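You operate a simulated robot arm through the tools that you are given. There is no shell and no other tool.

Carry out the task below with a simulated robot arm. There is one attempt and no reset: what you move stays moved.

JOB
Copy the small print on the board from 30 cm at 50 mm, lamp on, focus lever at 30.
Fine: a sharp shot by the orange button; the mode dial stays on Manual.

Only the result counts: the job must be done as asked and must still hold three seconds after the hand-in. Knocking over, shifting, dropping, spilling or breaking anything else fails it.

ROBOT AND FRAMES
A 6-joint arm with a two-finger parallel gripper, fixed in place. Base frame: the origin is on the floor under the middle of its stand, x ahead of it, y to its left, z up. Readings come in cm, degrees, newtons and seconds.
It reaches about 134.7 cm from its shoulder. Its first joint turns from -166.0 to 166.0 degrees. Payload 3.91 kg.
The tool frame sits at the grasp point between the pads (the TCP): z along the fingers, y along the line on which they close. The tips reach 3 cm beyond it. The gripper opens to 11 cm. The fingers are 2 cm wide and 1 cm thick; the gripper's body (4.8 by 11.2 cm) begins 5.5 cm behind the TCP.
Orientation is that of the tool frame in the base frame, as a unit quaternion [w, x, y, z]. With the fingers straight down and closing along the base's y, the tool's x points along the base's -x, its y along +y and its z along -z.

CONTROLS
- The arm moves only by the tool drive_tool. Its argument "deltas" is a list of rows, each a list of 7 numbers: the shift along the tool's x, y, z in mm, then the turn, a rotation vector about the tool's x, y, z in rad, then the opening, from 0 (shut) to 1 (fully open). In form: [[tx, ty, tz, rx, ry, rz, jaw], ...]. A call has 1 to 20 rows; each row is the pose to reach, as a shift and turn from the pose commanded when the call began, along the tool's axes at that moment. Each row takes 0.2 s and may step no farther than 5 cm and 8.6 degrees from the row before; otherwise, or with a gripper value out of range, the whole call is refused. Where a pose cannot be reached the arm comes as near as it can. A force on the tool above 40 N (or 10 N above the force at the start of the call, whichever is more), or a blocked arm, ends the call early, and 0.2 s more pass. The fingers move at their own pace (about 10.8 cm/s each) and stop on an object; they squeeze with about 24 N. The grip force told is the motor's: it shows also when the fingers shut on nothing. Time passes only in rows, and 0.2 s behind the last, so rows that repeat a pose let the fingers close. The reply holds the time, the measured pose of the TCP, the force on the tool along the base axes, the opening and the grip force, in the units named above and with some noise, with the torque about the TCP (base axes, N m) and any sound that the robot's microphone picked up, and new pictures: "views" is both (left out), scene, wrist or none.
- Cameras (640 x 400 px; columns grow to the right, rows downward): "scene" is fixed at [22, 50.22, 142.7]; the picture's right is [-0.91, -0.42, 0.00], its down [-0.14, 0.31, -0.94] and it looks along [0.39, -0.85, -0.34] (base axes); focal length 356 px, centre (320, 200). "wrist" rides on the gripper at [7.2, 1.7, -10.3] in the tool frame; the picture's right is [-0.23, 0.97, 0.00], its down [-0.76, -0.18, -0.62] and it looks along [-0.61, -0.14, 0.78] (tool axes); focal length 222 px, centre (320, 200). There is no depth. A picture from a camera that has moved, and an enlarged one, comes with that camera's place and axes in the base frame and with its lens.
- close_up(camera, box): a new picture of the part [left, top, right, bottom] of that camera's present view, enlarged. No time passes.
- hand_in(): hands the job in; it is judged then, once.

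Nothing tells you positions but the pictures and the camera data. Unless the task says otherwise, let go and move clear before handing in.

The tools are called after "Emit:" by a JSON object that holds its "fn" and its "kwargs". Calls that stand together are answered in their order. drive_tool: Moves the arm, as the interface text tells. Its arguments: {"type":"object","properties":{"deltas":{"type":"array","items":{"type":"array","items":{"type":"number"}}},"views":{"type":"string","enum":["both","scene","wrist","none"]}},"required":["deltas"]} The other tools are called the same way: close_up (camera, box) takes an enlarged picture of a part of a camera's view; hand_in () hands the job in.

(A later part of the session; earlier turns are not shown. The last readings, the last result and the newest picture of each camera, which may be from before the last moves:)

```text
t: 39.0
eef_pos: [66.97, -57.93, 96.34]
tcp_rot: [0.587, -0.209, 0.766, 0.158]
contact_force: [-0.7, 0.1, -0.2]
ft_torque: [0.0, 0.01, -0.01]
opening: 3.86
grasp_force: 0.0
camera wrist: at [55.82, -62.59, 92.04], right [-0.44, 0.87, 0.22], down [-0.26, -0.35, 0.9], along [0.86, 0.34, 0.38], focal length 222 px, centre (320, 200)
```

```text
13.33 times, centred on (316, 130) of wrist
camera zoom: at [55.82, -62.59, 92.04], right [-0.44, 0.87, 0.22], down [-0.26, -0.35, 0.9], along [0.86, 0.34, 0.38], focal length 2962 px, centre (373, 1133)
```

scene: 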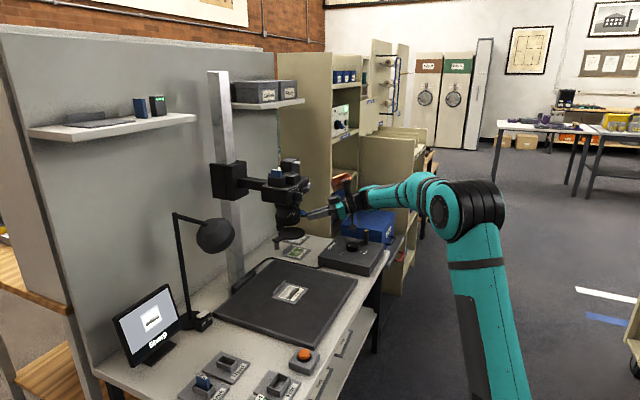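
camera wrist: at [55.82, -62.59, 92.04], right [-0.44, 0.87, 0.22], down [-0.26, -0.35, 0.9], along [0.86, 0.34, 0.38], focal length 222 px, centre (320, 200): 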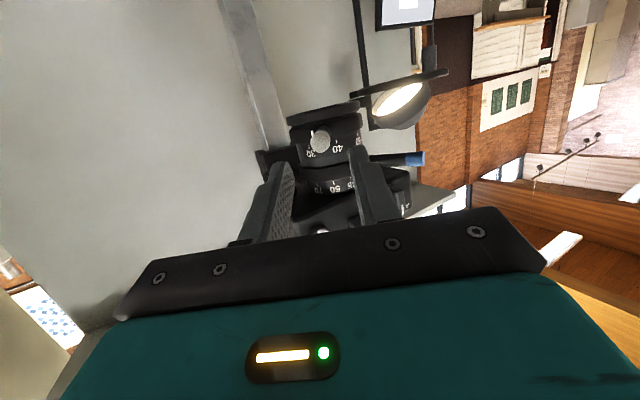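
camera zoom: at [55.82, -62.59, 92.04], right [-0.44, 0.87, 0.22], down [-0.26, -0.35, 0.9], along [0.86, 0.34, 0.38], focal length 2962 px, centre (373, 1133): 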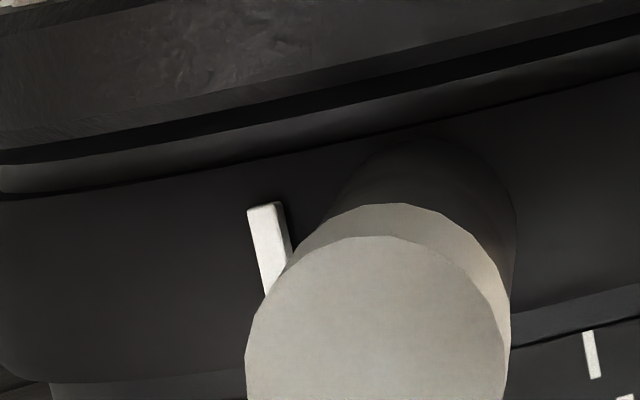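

The focus line is at about 33 (30 lies ~14° further). I'll re-grip the white lever and swing it the remaining 14°.

Emit:
{"fn": "drive_tool", "kwargs": {"deltas": [[0, 0, 30, 0, 0, 0, 0.35], [0, 0, 60, 0, 0, 0, 0.35], [0, 0, 60, 0, 0, 0, 0.2], [0, 0, 60, 0, 0, 0, 0.05], [0, 0, 60, 0, 0, 0, 0.05]], "views": "wrist"}}

Emit:
{"fn": "drive_tool", "kwargs": {"deltas": [[0, -8.6, 0.3, -0.0843, 0, -0.0226, 0.05], [-0.3, -17.3, 1.1, -0.1686, 0, -0.0452, 0.05], [-0.7, -24.1, 2.4, -0.236, 0, -0.0633, 0.05], [-0.7, -24.1, 2.4, -0.236, 0, -0.0633, 0.05]], "views": "both"}}

```text
t: 40.2
eef_pos: [71.78, -54.98, 94.75]
tcp_rot: [0.588, -0.209, 0.766, 0.158]
contact_force: [-4.4, -1.1, 0.6]
ft_torque: [0.03, -0.06, 0.09]
opening: 1.32
grasp_force: 44.8
camera wrist: at [60.6, -59.66, 90.47], right [-0.44, 0.87, 0.22], down [-0.26, -0.35, 0.9], along [0.86, 0.34, 0.38], focal length 222 px, centre (320, 200)
```

wrist: 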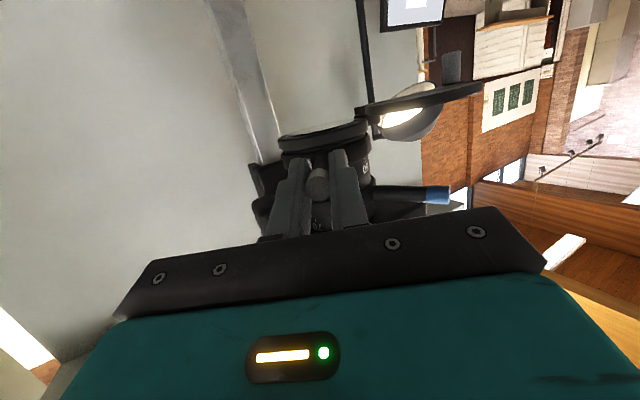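

```text
t: 41.2
eef_pos: [73.3, -57.07, 94.67]
tcp_rot: [0.562, -0.301, 0.736, 0.228]
contact_force: [-12.8, -6.4, -2.4]
ft_torque: [-0.11, 0.1, 0.48]
opening: 1.32
grasp_force: 44.6
camera wrist: at [63.54, -64.18, 90.44], right [-0.64, 0.74, 0.22], down [-0.17, -0.41, 0.9], along [0.75, 0.54, 0.38], focal length 222 px, centre (320, 200)
```

scene: 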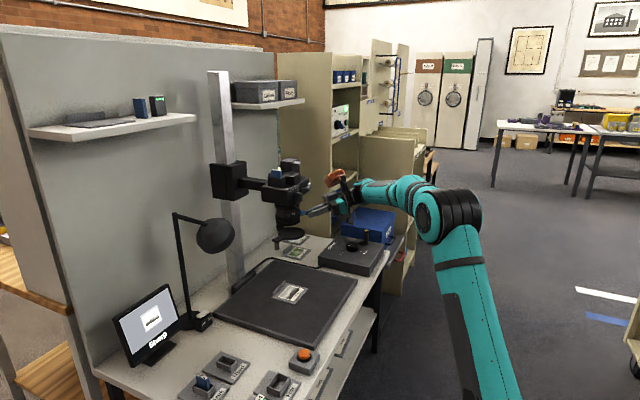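
wrist: 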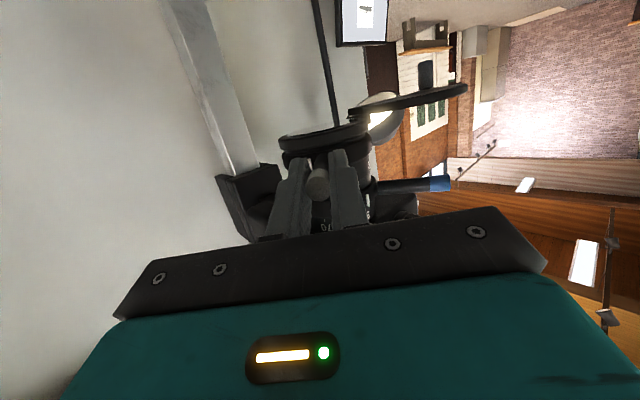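

Emit:
{"fn": "drive_tool", "kwargs": {"deltas": [[0, 0, 0, 0, 0, 0, 0.35], [0, 0, 0, 0, 0, 0, 0.35], [0, 0, -30, 0, 0, 0, 0.35], [0, 0, -70, 0, 0, 0, 0.35]], "views": "both"}}

Emit:
{"fn": "close_up", "kwargs": {"camera": "wrist", "box": [270, 90, 398, 170]}}

Emit:
{"fn": "close_up", "kwargs": {"camera": "scene", "box": [100, 270, 200, 370]}}

```text
t: 42.2
eef_pos: [68.69, -61.53, 96.51]
tcp_rot: [0.563, -0.3, 0.735, 0.228]
contact_force: [0.9, -0.2, -0.4]
ft_torque: [-0.02, 0.0, 0.0]
opening: 3.87
grasp_force: 0.0
camera wrist: at [58.99, -68.84, 92.17], right [-0.64, 0.74, 0.22], down [-0.16, -0.41, 0.9], along [0.75, 0.54, 0.38], focal length 222 px, centre (320, 200)
```

scene: 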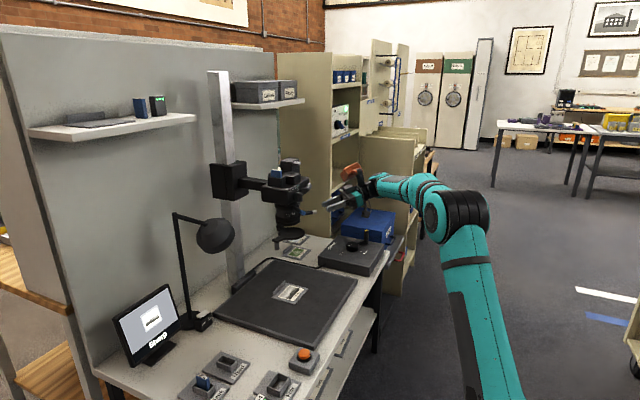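
wrist: 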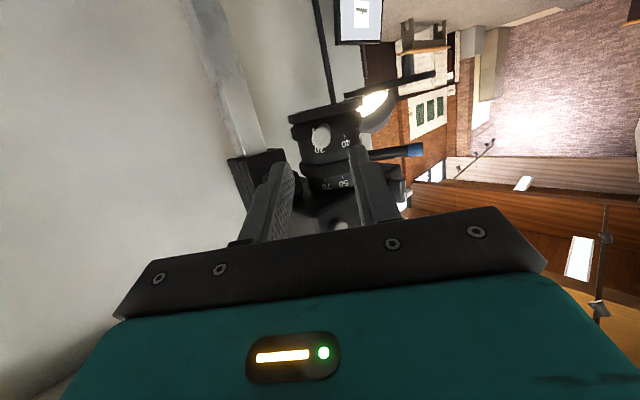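

```text
5.00 times, centred on (334, 130) of wrist
camera zoom: at [58.99, -68.84, 92.17], right [-0.64, 0.74, 0.22], down [-0.16, -0.41, 0.9], along [0.75, 0.54, 0.38], focal length 1111 px, centre (250, 550)
```

zoom: 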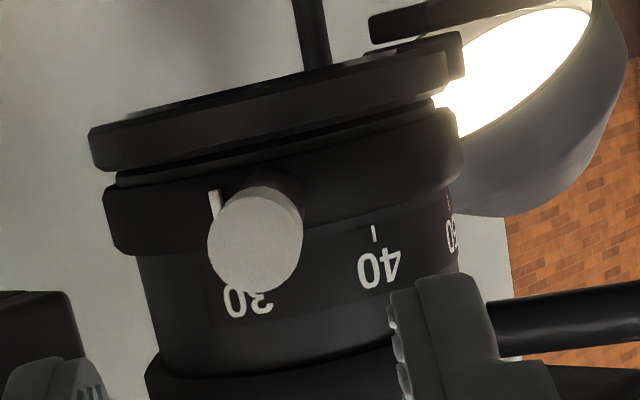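

```text
4.00 times, centred on (150, 320) of scene
camera zoom: at [22.0, 50.22, 142.7], right [-0.91, -0.42, 0.0], down [-0.14, 0.31, -0.94], along [0.39, -0.85, -0.34], focal length 1426 px, centre (1000, -280)
```

zoom: 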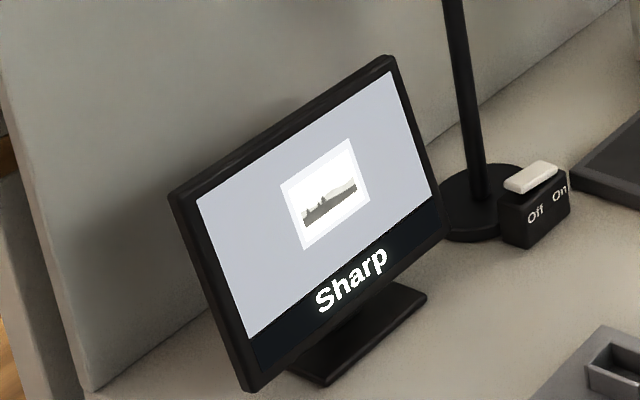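

The focus line is at 30 (≈240.5° vs tick 240.6°) and the screen shows "Sharp". Next the blue zoom lever at about (72,-45,98.8), just under the mode dial, so I'll approach it nearly horizontally, well below the dial.

Emit:
{"fn": "drive_tool", "kwargs": {"deltas": [[4, 29, -22, 0.1282, -0.0149, 0.0226, 0.35], [8, 57, -43, 0.2564, -0.0298, 0.0452, 0.35], [12, 86, -65, 0.3846, -0.0448, 0.0678, 0.35], [1, 113, -44, 0.5128, -0.0597, 0.0904, 0.35], [-10, 140, -23, 0.641, -0.0746, 0.113, 0.35], [-20, 166, -3, 0.7691, -0.0895, 0.1356, 0.35], [-31, 193, 18, 0.8973, -0.1044, 0.1582, 0.35], [-40, 201, 43, 1.0255, -0.1194, 0.1808, 0.35], [-50, 209, 68, 1.1537, -0.1343, 0.2034, 0.35], [-59, 217, 93, 1.2819, -0.1492, 0.226, 0.35]], "views": "both"}}

Emit:
{"fn": "close_up", "kwargs": {"camera": "wrist", "box": [230, 70, 410, 240]}}

Emit:
{"fn": "close_up", "kwargs": {"camera": "scene", "box": [250, 160, 370, 250]}}

```text
t: 44.4
eef_pos: [60.78, -38.72, 99.68]
tcp_rot: [0.651, 0.191, 0.712, -0.179]
contact_force: [0.2, -0.3, 0.3]
ft_torque: [0.0, -0.02, -0.02]
opening: 3.86
grasp_force: 0.1
camera wrist: at [52.09, -31.88, 93.43], right [0.51, 0.83, 0.22], down [-0.57, 0.13, 0.81], along [0.65, -0.54, 0.54], focal length 222 px, centre (320, 200)
```

scene: 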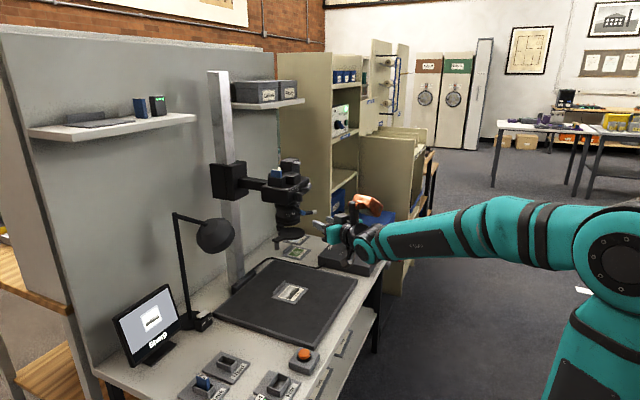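
wrist: 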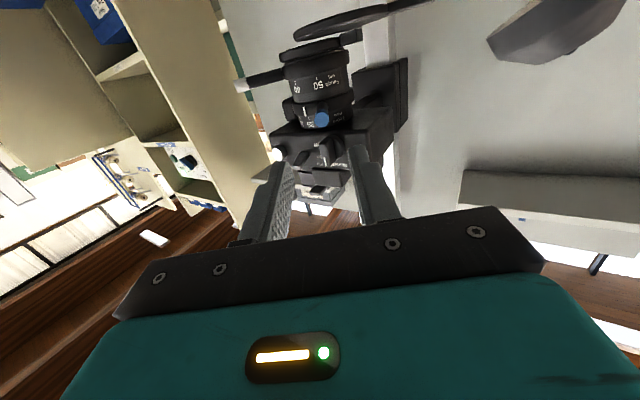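

```text
2.35 times, centred on (320, 155) of wrist
camera zoom: at [52.09, -31.88, 93.43], right [0.51, 0.83, 0.22], down [-0.57, 0.13, 0.81], along [0.65, -0.54, 0.54], focal length 523 px, centre (320, 306)
```

zoom: 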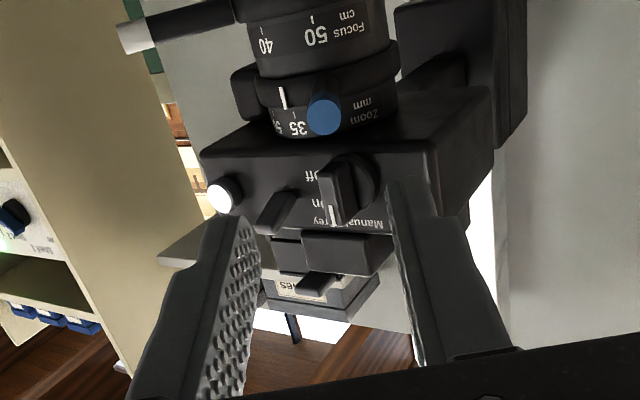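

```text
4.44 times, centred on (310, 205) of scene
camera zoom: at [22.0, 50.22, 142.7], right [-0.91, -0.42, 0.0], down [-0.14, 0.31, -0.94], along [0.39, -0.85, -0.34], focal length 1584 px, centre (364, 178)
```

zoom: 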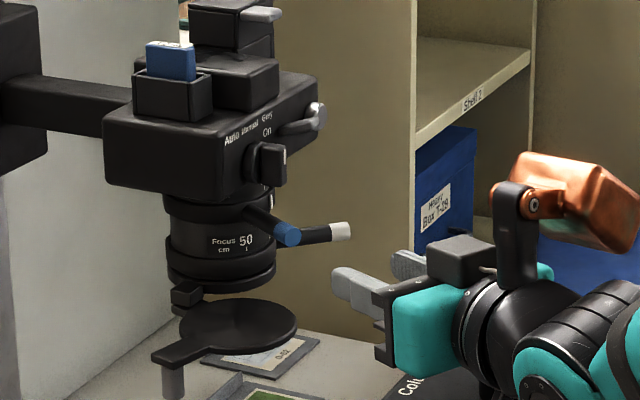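

The blue lever tip is at (72.0,-45.3,99.2) and is aligned between the fingers, with the dial about 2 cm above the finger line. I'll advance and close on the lever.

Emit:
{"fn": "drive_tool", "kwargs": {"deltas": [[-2, 0, 35, 0, 0, 0, 0.35], [-4, 0, 70, 0, 0, 0, 0.35], [-4, 0, 95, 0, 0, 0, 0.35], [-4, 0, 115, 0, 0, 0, 0.35]], "views": "both"}}

Emit:
{"fn": "close_up", "kwargs": {"camera": "wrist", "box": [230, 70, 410, 240]}}

Emit:
{"fn": "close_up", "kwargs": {"camera": "scene", "box": [250, 160, 370, 250]}}

```text
t: 45.4
eef_pos: [70.88, -44.64, 99.11]
tcp_rot: [0.653, 0.188, 0.713, -0.174]
contact_force: [-0.4, -0.6, -0.3]
ft_torque: [0.02, 0.02, 0.0]
opening: 3.85
grasp_force: 0.1
camera wrist: at [62.11, -37.84, 92.84], right [0.5, 0.84, 0.22], down [-0.57, 0.12, 0.81], along [0.65, -0.53, 0.54], focal length 222 px, centre (320, 200)
```

scene: 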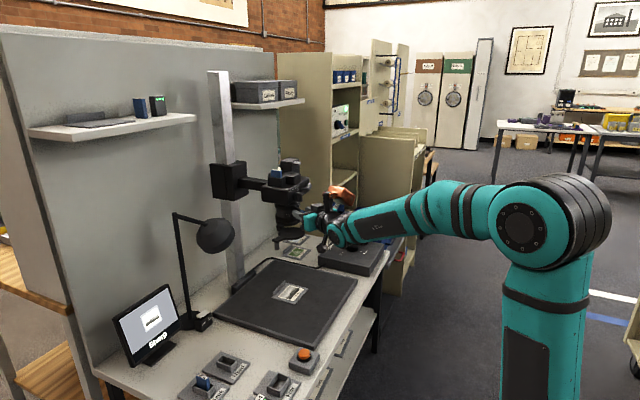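
wrist: 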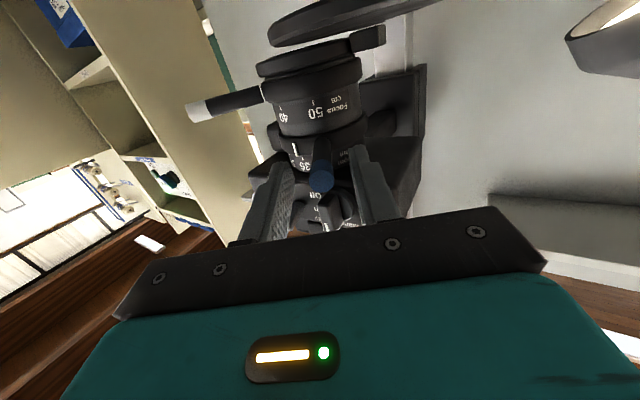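

```text
2.35 times, centred on (320, 155) of wrist
camera zoom: at [62.11, -37.84, 92.84], right [0.5, 0.84, 0.22], down [-0.57, 0.12, 0.81], along [0.65, -0.53, 0.54], focal length 523 px, centre (320, 306)
```

zoom: 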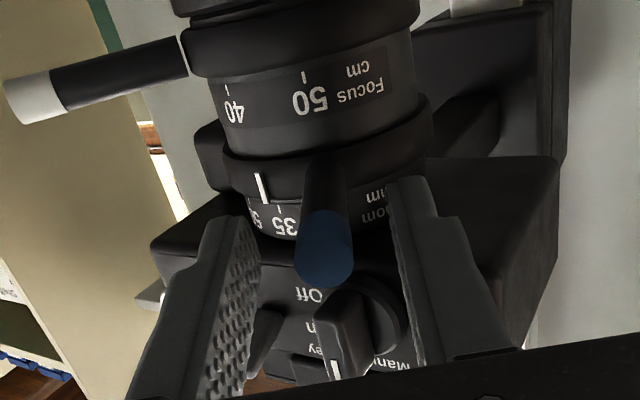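

```text
4.44 times, centred on (310, 205) of scene
camera zoom: at [22.0, 50.22, 142.7], right [-0.91, -0.42, 0.0], down [-0.14, 0.31, -0.94], along [0.39, -0.85, -0.34], focal length 1584 px, centre (364, 178)
```

zoom: 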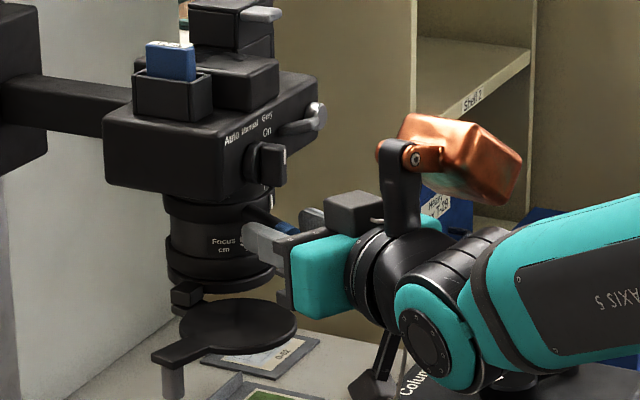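

Emit:
{"fn": "drive_tool", "kwargs": {"deltas": [[0, 0, 10, 0, 0, 0, 0.35], [0, 0, 17, 0, 0, 0, 0.35], [0, 0, 17, 0, 0, 0, 0.2], [0, 0, 17, 0, 0, 0, 0.05], [0, 0, 17, 0, 0, 0, 0.05]], "views": "both"}}

Emit:
{"fn": "close_up", "kwargs": {"camera": "wrist", "box": [230, 70, 410, 240]}}

```text
t: 46.6
eef_pos: [72.47, -45.44, 98.96]
tcp_rot: [0.652, 0.188, 0.714, -0.174]
contact_force: [4.5, 2.9, -0.2]
ft_torque: [0.02, -0.03, 0.41]
opening: 1.32
grasp_force: 44.9
camera wrist: at [63.61, -38.68, 92.76], right [0.5, 0.84, 0.22], down [-0.57, 0.12, 0.81], along [0.66, -0.53, 0.54], focal length 222 px, centre (320, 200)
```

scene: 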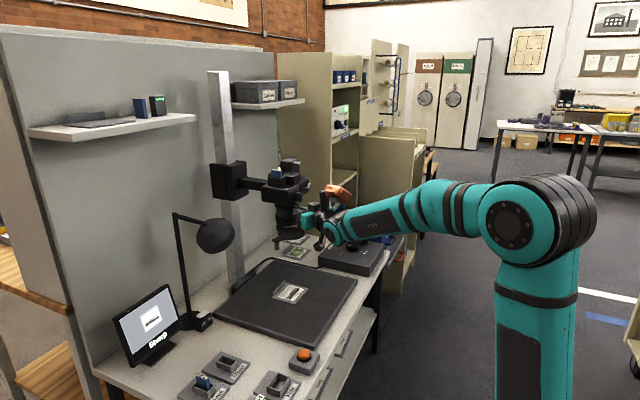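
wrist: 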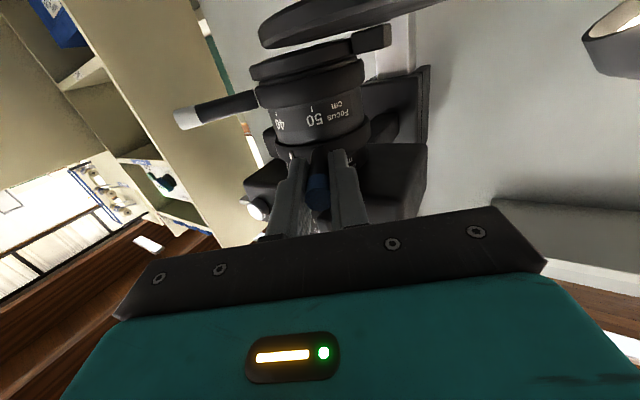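

```text
2.35 times, centred on (320, 155) of wrist
camera zoom: at [63.61, -38.68, 92.76], right [0.5, 0.84, 0.22], down [-0.57, 0.12, 0.81], along [0.66, -0.53, 0.54], focal length 523 px, centre (320, 306)
```

zoom: 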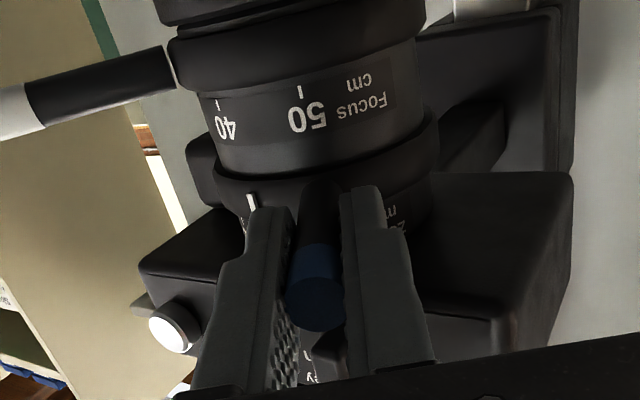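

The zoom lever is gripped. I'll swing it 20° towards -y and check forces and the dial.

Emit:
{"fn": "drive_tool", "kwargs": {"deltas": [[0, -8, 0.4, -0.0869, 0, -0.0076, 0.05], [-0.1, -16.2, 1.4, -0.1739, 0, -0.0152, 0.05], [-0.3, -24.1, 3.3, -0.2608, 0, -0.0228, 0.05], [-0.5, -31.8, 5.7, -0.3477, 0, -0.0304, 0.05]], "views": "both"}}

Emit:
{"fn": "close_up", "kwargs": {"camera": "wrist", "box": [230, 70, 410, 240]}}

Emit:
{"fn": "close_up", "kwargs": {"camera": "scene", "box": [250, 160, 370, 250]}}

```text
t: 47.6
eef_pos: [71.26, -48.49, 98.99]
tcp_rot: [0.673, 0.063, 0.735, -0.061]
contact_force: [4.8, 8.6, 1.9]
ft_torque: [0.02, 0.0, 0.9]
opening: 1.34
grasp_force: 45.3
camera wrist: at [60.76, -44.97, 92.68], right [0.19, 0.96, 0.22], down [-0.58, -0.07, 0.81], along [0.79, -0.28, 0.54], focal length 222 px, centre (320, 200)
```

scene: 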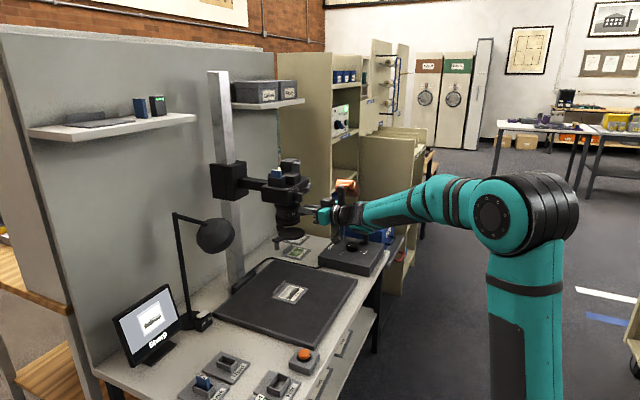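
wrist: 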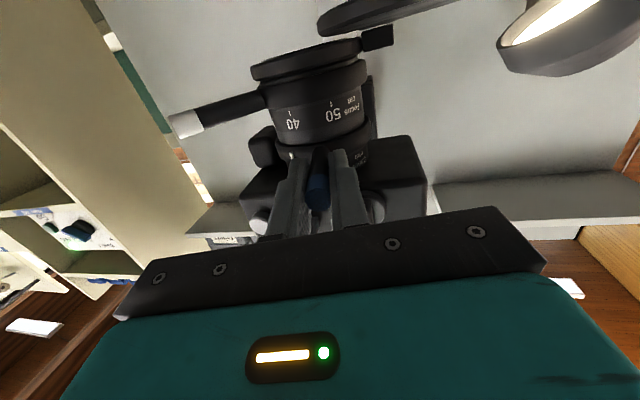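

```text
2.35 times, centred on (320, 155) of wrist
camera zoom: at [60.76, -44.97, 92.68], right [0.19, 0.96, 0.22], down [-0.58, -0.07, 0.81], along [0.79, -0.28, 0.54], focal length 523 px, centre (320, 306)
```

zoom: 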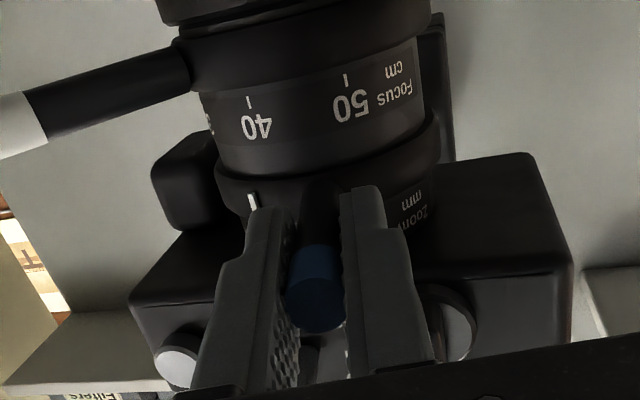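

```text
4.44 times, centred on (310, 205) of scene
camera zoom: at [22.0, 50.22, 142.7], right [-0.91, -0.42, 0.0], down [-0.14, 0.31, -0.94], along [0.39, -0.85, -0.34], focal length 1584 px, centre (364, 178)
```

zoom: 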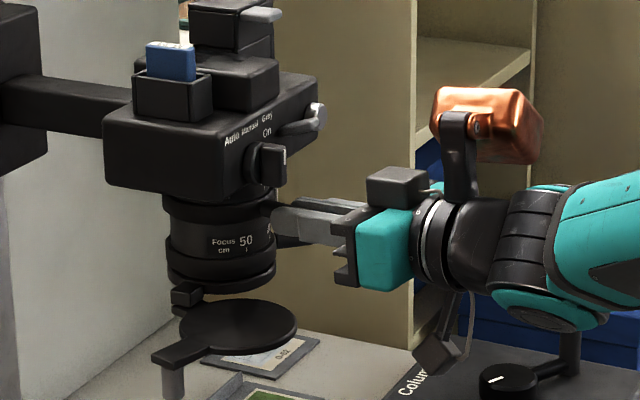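

Emit:
{"fn": "drive_tool", "kwargs": {"deltas": [[0, -4.9, 0.3, -0.0521, 0, -0.0046, 0.05], [0, -9.7, 0.6, -0.1043, 0, -0.0091, 0.05], [0, -9.7, 0.6, -0.1043, 0, -0.0091, 0.05]], "views": "none"}}

Emit:
{"fn": "drive_tool", "kwargs": {"deltas": [[0, 0, 0, 0, 0, 0, 0.35], [0, 0, 0, 0, 0, 0, 0.35], [0, 0, -30, 0, 0, 0, 0.35], [0, 0, -70, 0, 0, 0, 0.35], [0, 0, -110, 0, 0, 0, 0.35]], "views": "both"}}

Emit:
{"fn": "close_up", "kwargs": {"camera": "wrist", "box": [260, 60, 400, 230]}}

Emit:
{"fn": "close_up", "kwargs": {"camera": "scene", "box": [100, 270, 200, 370]}}

```text
t: 48.4
eef_pos: [71.09, -49.43, 98.87]
tcp_rot: [0.675, 0.025, 0.737, -0.026]
contact_force: [8.4, 10.2, 0.6]
ft_torque: [0.03, -0.1, 1.07]
opening: 1.34
grasp_force: 44.9
```

```text
t: 49.6
eef_pos: [60.27, -48.67, 99.89]
tcp_rot: [0.675, 0.025, 0.737, -0.026]
contact_force: [0.2, 0.0, -0.5]
ft_torque: [0.04, -0.01, -0.01]
opening: 3.86
grasp_force: 0.0
camera wrist: at [49.47, -46.23, 93.62], right [0.09, 0.97, 0.22], down [-0.57, -0.13, 0.81], along [0.82, -0.2, 0.54], focal length 222 px, centre (320, 200)
```

scene: 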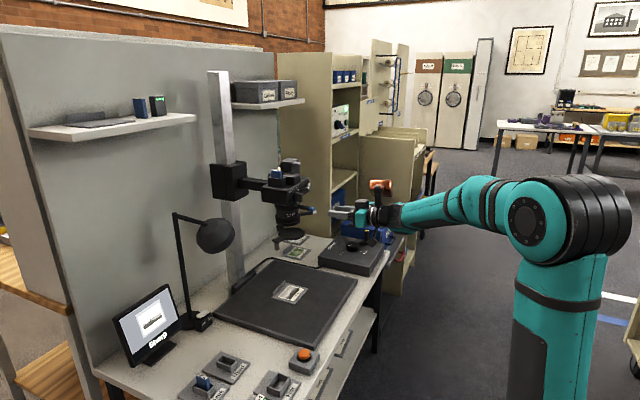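
wrist: 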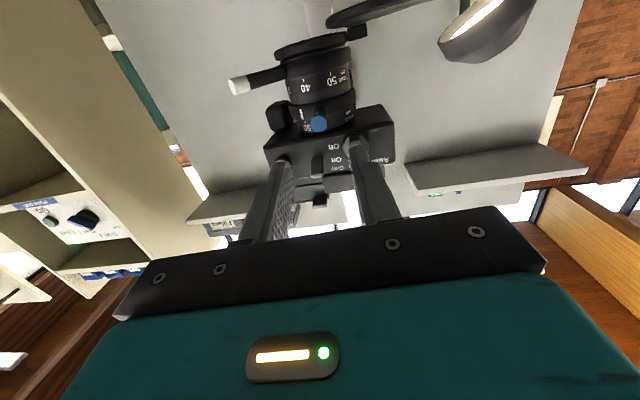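

```text
2.35 times, centred on (330, 145) of wrist
camera zoom: at [49.47, -46.23, 93.62], right [0.09, 0.97, 0.22], down [-0.57, -0.13, 0.81], along [0.82, -0.2, 0.54], focal length 523 px, centre (296, 329)
```

zoom: 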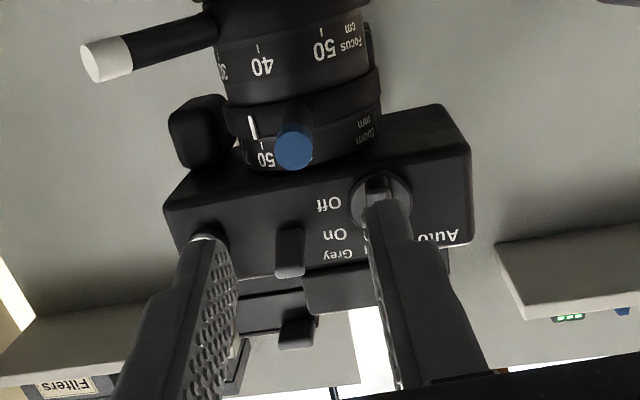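

```text
4.00 times, centred on (150, 320) of scene
camera zoom: at [22.0, 50.22, 142.7], right [-0.91, -0.42, 0.0], down [-0.14, 0.31, -0.94], along [0.39, -0.85, -0.34], focal length 1426 px, centre (1000, -280)
```

zoom: 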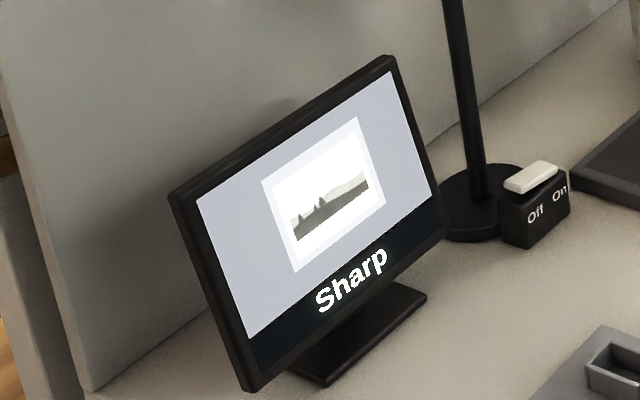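

Emit:
{"fn": "close_up", "kwargs": {"camera": "wrist", "box": [280, 90, 352, 135]}}

Emit:
{"fn": "close_up", "kwargs": {"camera": "wrist", "box": [280, 100, 320, 125]}}

```text
8.89 times, centred on (316, 112) of wrist
camera zoom: at [49.47, -46.23, 93.62], right [0.09, 0.97, 0.22], down [-0.57, -0.13, 0.81], along [0.82, -0.2, 0.54], focal length 1974 px, centre (356, 978)
```

zoom: 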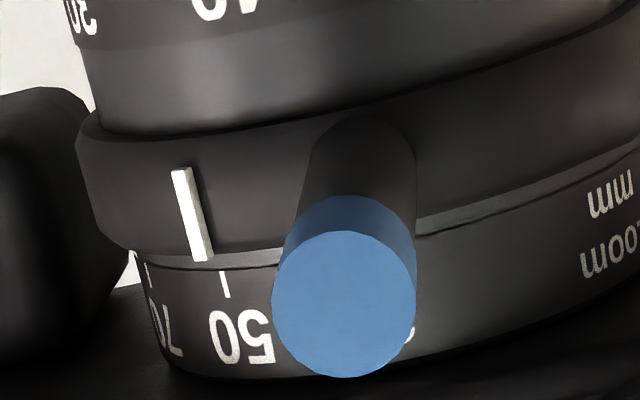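

```text
16.00 times, centred on (300, 112) of wrist
camera zoom: at [49.47, -46.23, 93.62], right [0.09, 0.97, 0.22], down [-0.57, -0.13, 0.81], along [0.82, -0.2, 0.54], focal length 3554 px, centre (640, 1600)
```

zoom: 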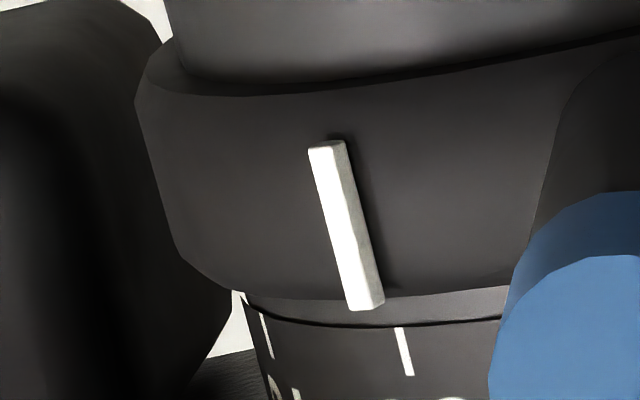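

Both readings match: zoom line 211.6° vs the 50 tick at 212.0°, focus at 30, column at 30, lamp on and the screen shows "Sharp". Now I'll back away and move over to the orange button with closed vertical fingers.

Emit:
{"fn": "drive_tool", "kwargs": {"deltas": [[6, 34, -17, 0, 0, 0, 0.35], [11, 69, -34, 0, 0, 0, 0], [17, 103, -50, 0, 0, 0, 0], [22, 137, -67, -0.0042, 0.1236, -0.0046, 0], [28, 171, -84, -0.0084, 0.2472, -0.0092, 0], [34, 206, -100, -0.0126, 0.3707, -0.0138, 0], [39, 240, -117, -0.0168, 0.4943, -0.0184, 0], [39, 240, -117, -0.021, 0.6179, -0.023, 0], [39, 240, -117, -0.0253, 0.7415, -0.0276, 0], [39, 240, -117, -0.0295, 0.865, -0.0321, 0], [39, 240, -117, -0.0337, 0.9886, -0.0367, 0], [39, 240, -117, -0.0379, 1.1122, -0.0413, 0], [39, 240, -117, -0.0421, 1.2358, -0.0459, 0], [39, 240, -117, -0.0463, 1.3593, -0.0505, 0], [39, 240, -117, -0.0505, 1.4829, -0.0551, 0]], "views": "both"}}

Emit:
{"fn": "close_up", "kwargs": {"camera": "scene", "box": [250, 130, 340, 250]}}

Emit:
{"fn": "close_up", "kwargs": {"camera": "wrist", "box": [240, 60, 440, 220]}}

```text
t: 52.8
eef_pos: [49.94, -23.84, 97.02]
tcp_rot: [-0.001, 0.003, 1.0, -0.002]
contact_force: [-0.3, 0.3, 0.9]
ft_torque: [-0.06, -0.02, 0.04]
opening: 0.02
grasp_force: 24.1
camera wrist: at [42.72, -22.12, 107.35], right [0.23, 0.97, -0.01], down [0.76, -0.18, 0.62], along [0.6, -0.15, -0.78], focal length 222 px, centre (320, 200)
```

scene: 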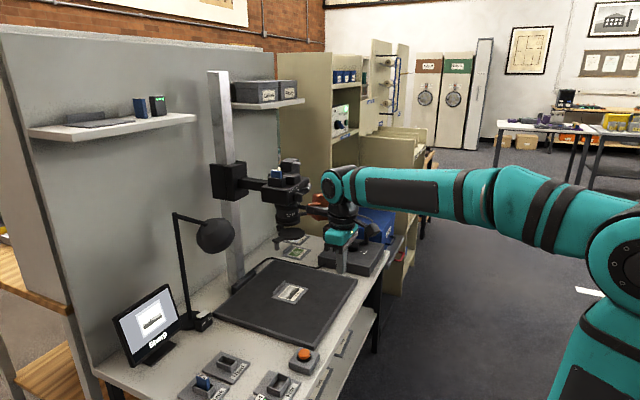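
wrist: 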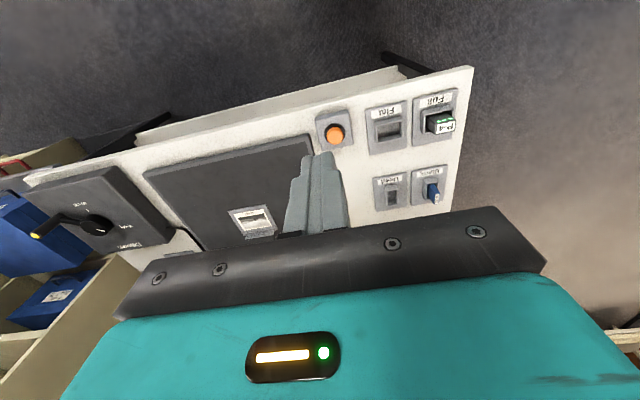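

```text
3.33 times, centred on (295, 190) of scene
camera zoom: at [22.0, 50.22, 142.7], right [-0.91, -0.42, 0.0], down [-0.14, 0.31, -0.94], along [0.39, -0.85, -0.34], focal length 1188 px, centre (403, 233)
```

zoom: 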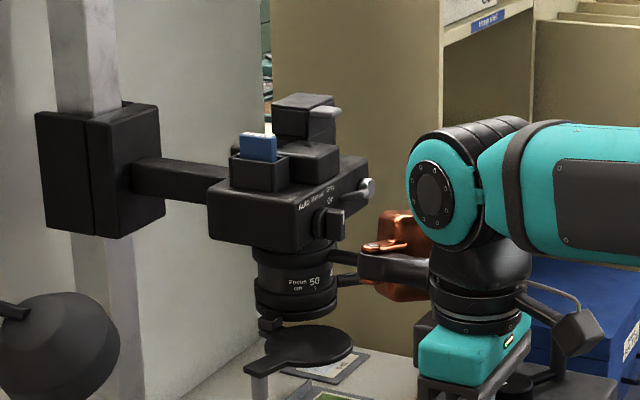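

```text
2.50 times, centred on (340, 140) of wrist
camera zoom: at [42.72, -22.12, 107.35], right [0.23, 0.97, -0.01], down [0.76, -0.18, 0.62], along [0.6, -0.15, -0.78], focal length 555 px, centre (270, 350)
```

zoom: 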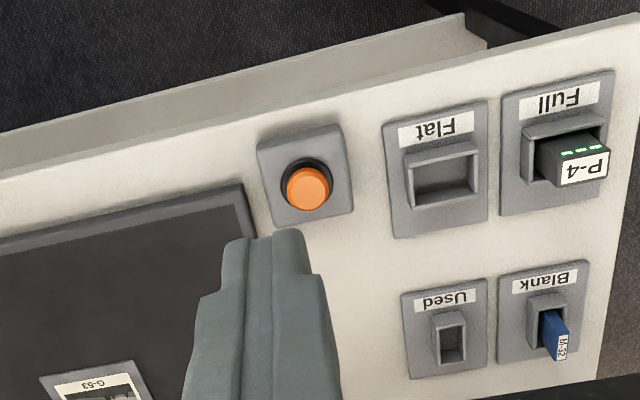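

The orange button is at about (61,-23.7), top near z≈63.5. I'll move above it and check alignment.

Emit:
{"fn": "drive_tool", "kwargs": {"deltas": [[-18, 0, 37, 0, 0, 0, 0], [-37, 1, 73, 0, 0, 0, 0], [-55, 1, 110, 0, 0, 0, 0], [-74, 1, 147, 0, 0, 0, 0], [-92, 1.5, 183, 0, 0, 0, 0], [-111, 1.5, 220, 0, 0, 0, 0]], "views": "both"}}

Emit:
{"fn": "close_up", "kwargs": {"camera": "wrist", "box": [240, 100, 400, 220]}}

Emit:
{"fn": "close_up", "kwargs": {"camera": "scene", "box": [260, 290, 350, 390]}}

```text
t: 54.2
eef_pos: [61.16, -23.75, 74.87]
tcp_rot: [0.0, 0.003, 1.0, -0.002]
contact_force: [-0.6, 0.5, 0.1]
ft_torque: [-0.03, -0.01, -0.01]
opening: 0.0
grasp_force: 23.8
camera wrist: at [53.84, -22.1, 85.27], right [0.23, 0.97, 0.0], down [0.76, -0.18, 0.62], along [0.61, -0.15, -0.78], focal length 222 px, centre (320, 200)
```

scene: 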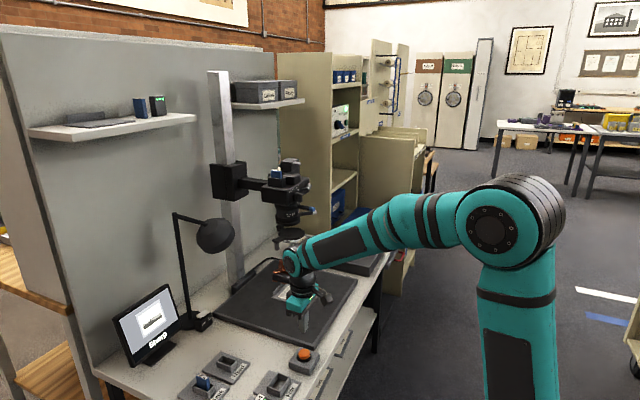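
wrist: 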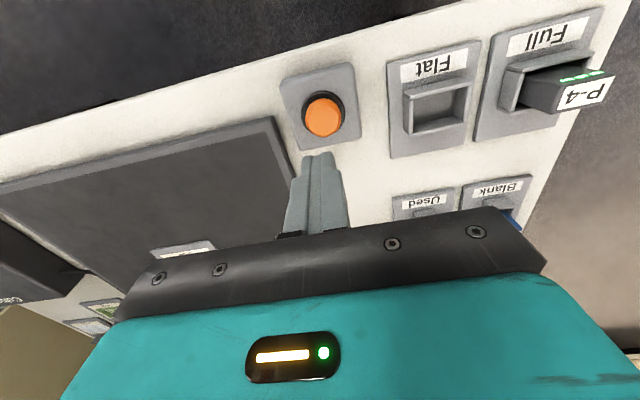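

```text
3.33 times, centred on (320, 160) of wrist
camera zoom: at [53.84, -22.1, 85.27], right [0.23, 0.97, 0.0], down [0.76, -0.18, 0.62], along [0.61, -0.15, -0.78], focal length 740 px, centre (320, 333)
```

zoom: 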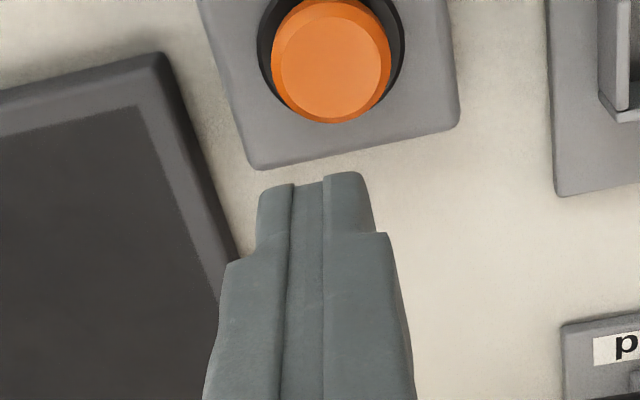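

```text
4.00 times, centred on (305, 340) of scene
camera zoom: at [22.0, 50.22, 142.7], right [-0.91, -0.42, 0.0], down [-0.14, 0.31, -0.94], along [0.39, -0.85, -0.34], focal length 1426 px, centre (380, -360)
```

zoom: 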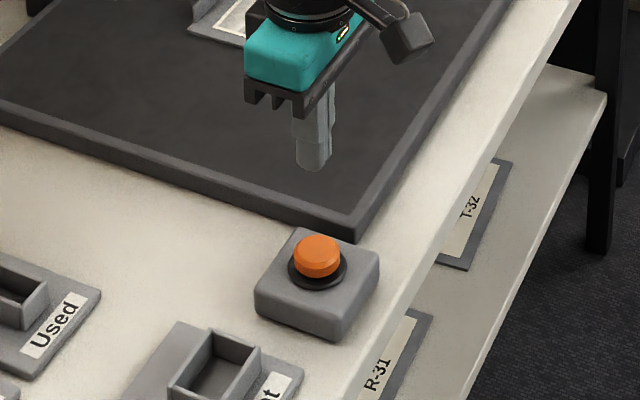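

The closed finger tips are centred over the button (61.0,-23.65, top z≈64). I'll descend and press.

Emit:
{"fn": "drive_tool", "kwargs": {"deltas": [[0, 0, 35, 0, 0, 0, 0], [0, 0, 65, 0, 0, 0, 0], [0, 0, 74, 0, 0, 0, 0], [0, 0, 78, 0, 0, 0, 0], [0, 0, 82, 0, 0, 0, 0], [0, 0, 86, 0, 0, 0, 0], [0, 0, 89, 0, 0, 0, 0]], "views": "both"}}

Emit:
{"fn": "close_up", "kwargs": {"camera": "scene", "box": [100, 270, 200, 370]}}

Emit:
{"fn": "close_up", "kwargs": {"camera": "scene", "box": [260, 290, 350, 390]}}

```text
t: 55.6
eef_pos: [61.07, -24.1, 66.69]
tcp_rot: [0.003, 0.003, 1.0, -0.003]
contact_force: [-13.7, 6.8, 29.0]
ft_torque: [0.21, 0.5, -0.07]
opening: 0.0
grasp_force: 24.1
heard: click
stopped in row 7: the force on the tool passed its limit at 45 N (the readings are from after the stop); the commanded pose is now the measured one
camera wrist: at [53.67, -22.21, 77.01], right [0.23, 0.97, -0.01], down [0.76, -0.18, 0.63], along [0.61, -0.15, -0.78], focal length 222 px, centre (320, 200)
```

scene: 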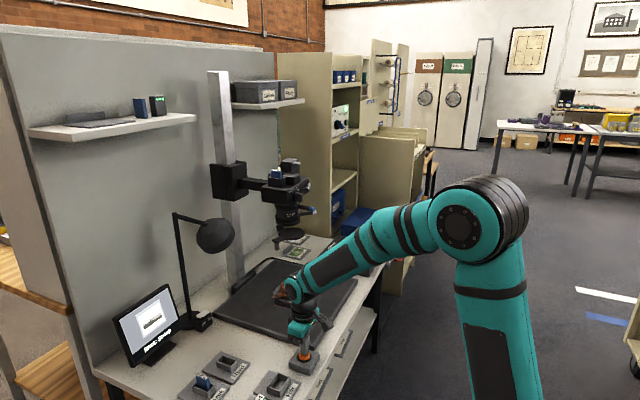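
wrist: 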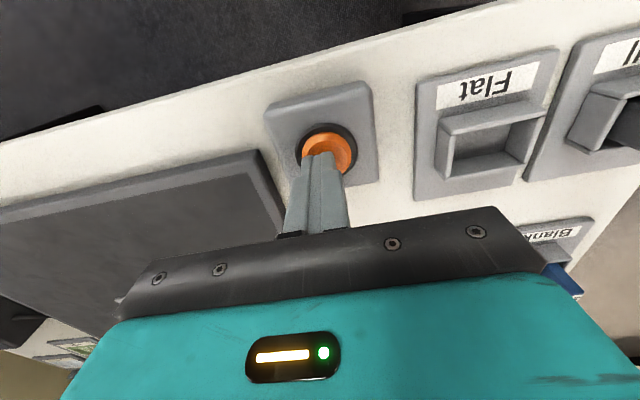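

```text
4.00 times, centred on (150, 320) of scene
camera zoom: at [22.0, 50.22, 142.7], right [-0.91, -0.42, 0.0], down [-0.14, 0.31, -0.94], along [0.39, -0.85, -0.34], focal length 1426 px, centre (1000, -280)
```

zoom: 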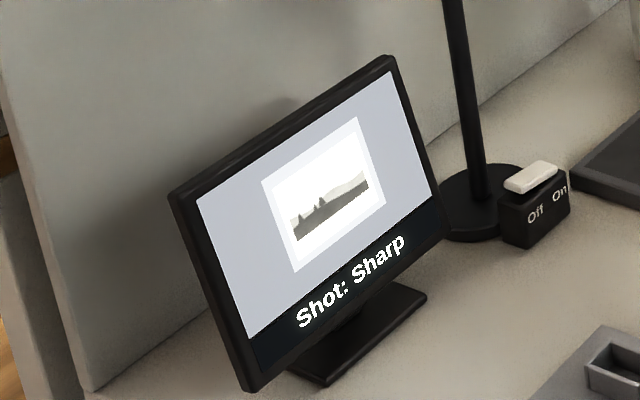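

```text
4.00 times, centred on (305, 340) of scene
camera zoom: at [22.0, 50.22, 142.7], right [-0.91, -0.42, 0.0], down [-0.14, 0.31, -0.94], along [0.39, -0.85, -0.34], focal length 1426 px, centre (380, -360)
```

zoom: 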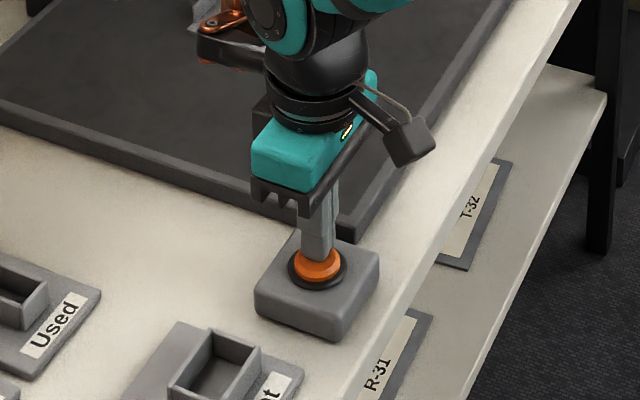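

The click was heard and the monitor reads "Shot: Sharp". I'll lift straight off the button and back away, then verify that every setting still holds.

Emit:
{"fn": "drive_tool", "kwargs": {"deltas": [[0, 0, -15, 0, 0, 0, 0], [0, 0, -45, 0, 0, 0, 0], [0, 0, -90, 0, 0, 0, 0], [20, 0, -135, 0, 0, 0, 0], [50, 0, -175, 0, 0, 0, 0], [85, 0, -210, 0, 0, 0, 0], [120, 0, -240, 0, 0, 0, 0], [150, 0, -275, 0, 0, 0, 0]], "views": "both"}}

Emit:
{"fn": "close_up", "kwargs": {"camera": "scene", "box": [100, 270, 340, 400]}}

Emit:
{"fn": "close_up", "kwargs": {"camera": "scene", "box": [250, 140, 340, 250]}}

Emit:
{"fn": "close_up", "kwargs": {"camera": "scene", "box": [310, 210, 390, 270]}}

```text
t: 57.4
eef_pos: [46.08, -23.7, 94.14]
tcp_rot: [0.002, 0.003, 1.0, -0.003]
contact_force: [0.0, 0.0, 0.2]
ft_torque: [0.02, 0.0, -0.01]
opening: 0.0
grasp_force: 23.7
camera wrist: at [38.73, -22.04, 104.47], right [0.23, 0.97, 0.0], down [0.76, -0.18, 0.63], along [0.61, -0.15, -0.78], focal length 222 px, centre (320, 200)
```

scene: 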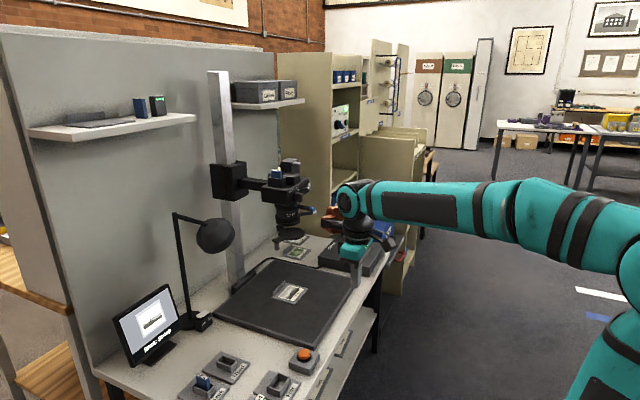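
wrist: 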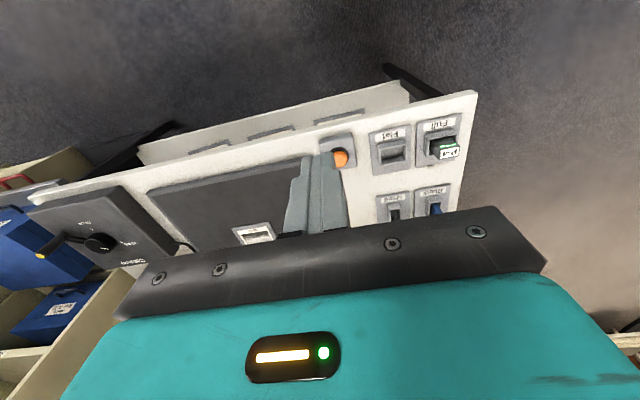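

```text
2.67 times, centred on (220, 335) of scene
camera zoom: at [22.0, 50.22, 142.7], right [-0.91, -0.42, 0.0], down [-0.14, 0.31, -0.94], along [0.39, -0.85, -0.34], focal length 950 px, centre (587, -160)
```

zoom: 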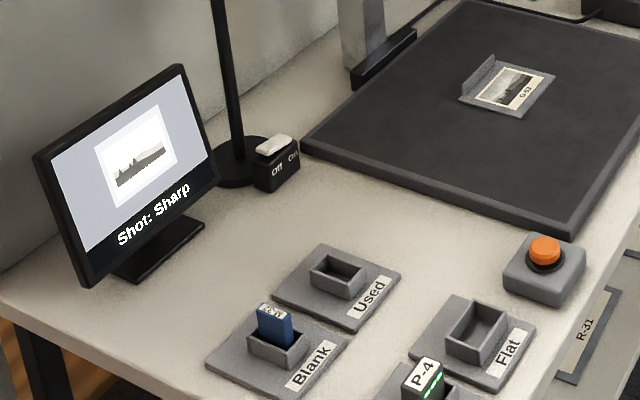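

```text
3.64 times, centred on (295, 195) of scene
camera zoom: at [22.0, 50.22, 142.7], right [-0.91, -0.42, 0.0], down [-0.14, 0.31, -0.94], along [0.39, -0.85, -0.34], focal length 1296 px, centre (411, 218)
```

zoom: 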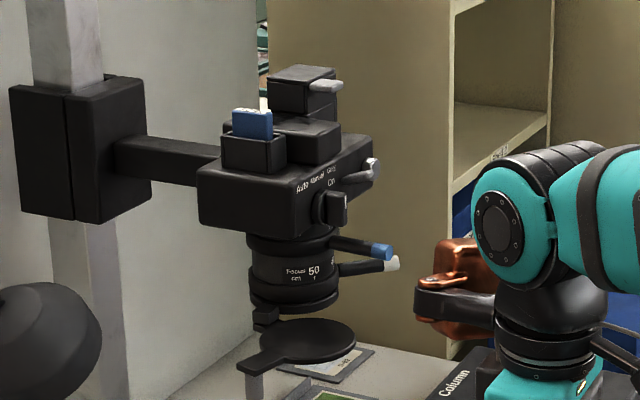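

```text
6.67 times, centred on (350, 240) of scene
camera zoom: at [22.0, 50.22, 142.7], right [-0.91, -0.42, 0.0], down [-0.14, 0.31, -0.94], along [0.39, -0.85, -0.34], focal length 2376 px, centre (120, -67)
```

zoom: 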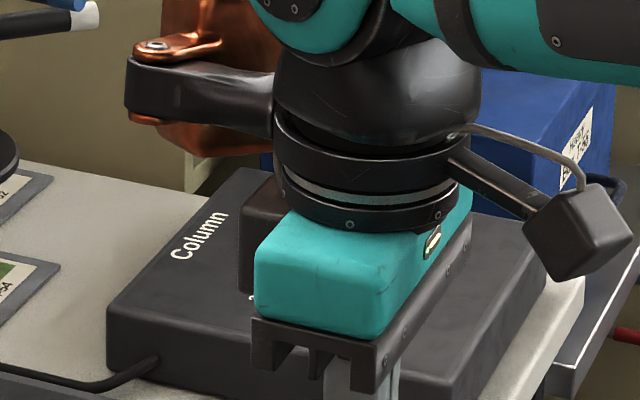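

Emit:
{"fn": "close_up", "kwargs": {"camera": "scene", "box": [284, 178, 324, 203]}}

Emit:
{"fn": "close_up", "kwargs": {"camera": "wrist", "box": [30, 200, 190, 280]}}

```text
16.00 times, centred on (304, 190) of scene
camera zoom: at [22.0, 50.22, 142.7], right [-0.91, -0.42, 0.0], down [-0.14, 0.31, -0.94], along [0.39, -0.85, -0.34], focal length 5703 px, centre (576, 352)
```

zoom: 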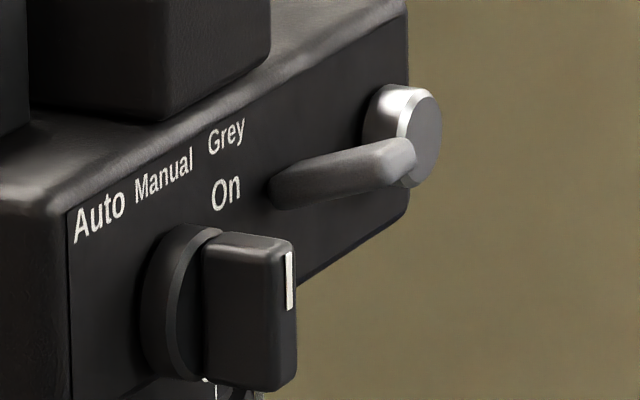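

```text
4.00 times, centred on (110, 240) of wrist
camera zoom: at [38.73, -22.04, 104.47], right [0.23, 0.97, 0.0], down [0.76, -0.18, 0.63], along [0.61, -0.15, -0.78], focal length 888 px, centre (1160, 40)
```

zoom: 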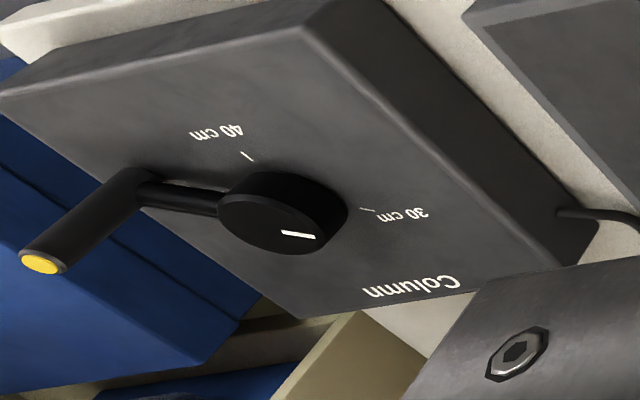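

All settings look right; I'd like one accurate overhead look at the column pointer before handing in, so I'll swing the wrist camera over the crank box, staying clear of the lens.

Emit:
{"fn": "drive_tool", "kwargs": {"deltas": [[0, -45, 0, 0, 0, 0, 0], [0, -90, 0, 0, 0, 0, 0], [0, -135, 0, 0, 0, 0, 0], [0, -180, 0, 0, 0, 0, 0], [0, -225, 0, 0, 0, 0, 0], [0, -270, 0, 0, 0, 0, 0], [0, -315, 0, 0, 0, 0, 0], [0, -360, 0, 0, 0, 0, 0], [0, -405, 0, 0, 0, 0, 0], [0, -450, 0, 0, 0, 0, 0], [0, -495, 0, 0, 0, 0, 0], [0, -540, 0, 0, 0, 0, 0], [-40, -540, 10, 0, 0, 0, 0], [-80, -540, 20, 0, 0, 0, 0], [-110, -540, 20, 0, 0, 0, 0]], "views": "wrist"}}

Emit:
{"fn": "close_up", "kwargs": {"camera": "wrist", "box": [220, 100, 320, 190]}}

```text
t: 60.6
eef_pos: [56.8, -77.79, 92.43]
tcp_rot: [0.002, 0.002, 1.0, -0.004]
contact_force: [-0.2, -0.3, 0.7]
ft_torque: [-0.03, -0.06, 0.0]
opening: 0.01
grasp_force: 23.7
camera wrist: at [49.49, -76.05, 102.78], right [0.23, 0.97, -0.01], down [0.76, -0.18, 0.63], along [0.61, -0.15, -0.78], focal length 222 px, centre (320, 200)
```

wrist: 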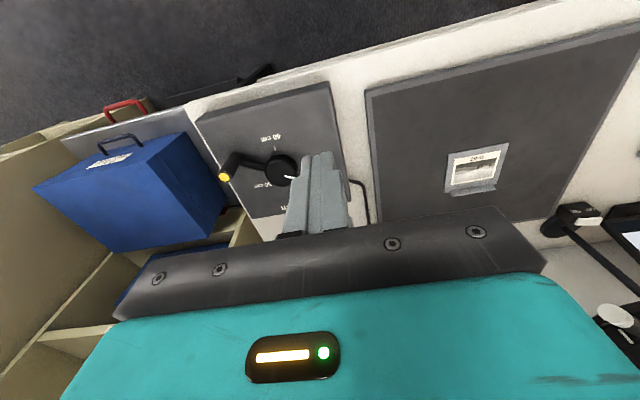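

```text
4.44 times, centred on (270, 145) of wrist
camera zoom: at [49.49, -76.05, 102.78], right [0.23, 0.97, -0.01], down [0.76, -0.18, 0.63], along [0.61, -0.15, -0.78], focal length 987 px, centre (542, 444)
```

zoom: 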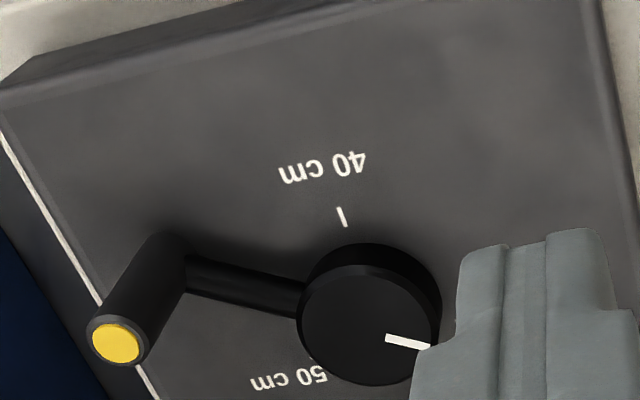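

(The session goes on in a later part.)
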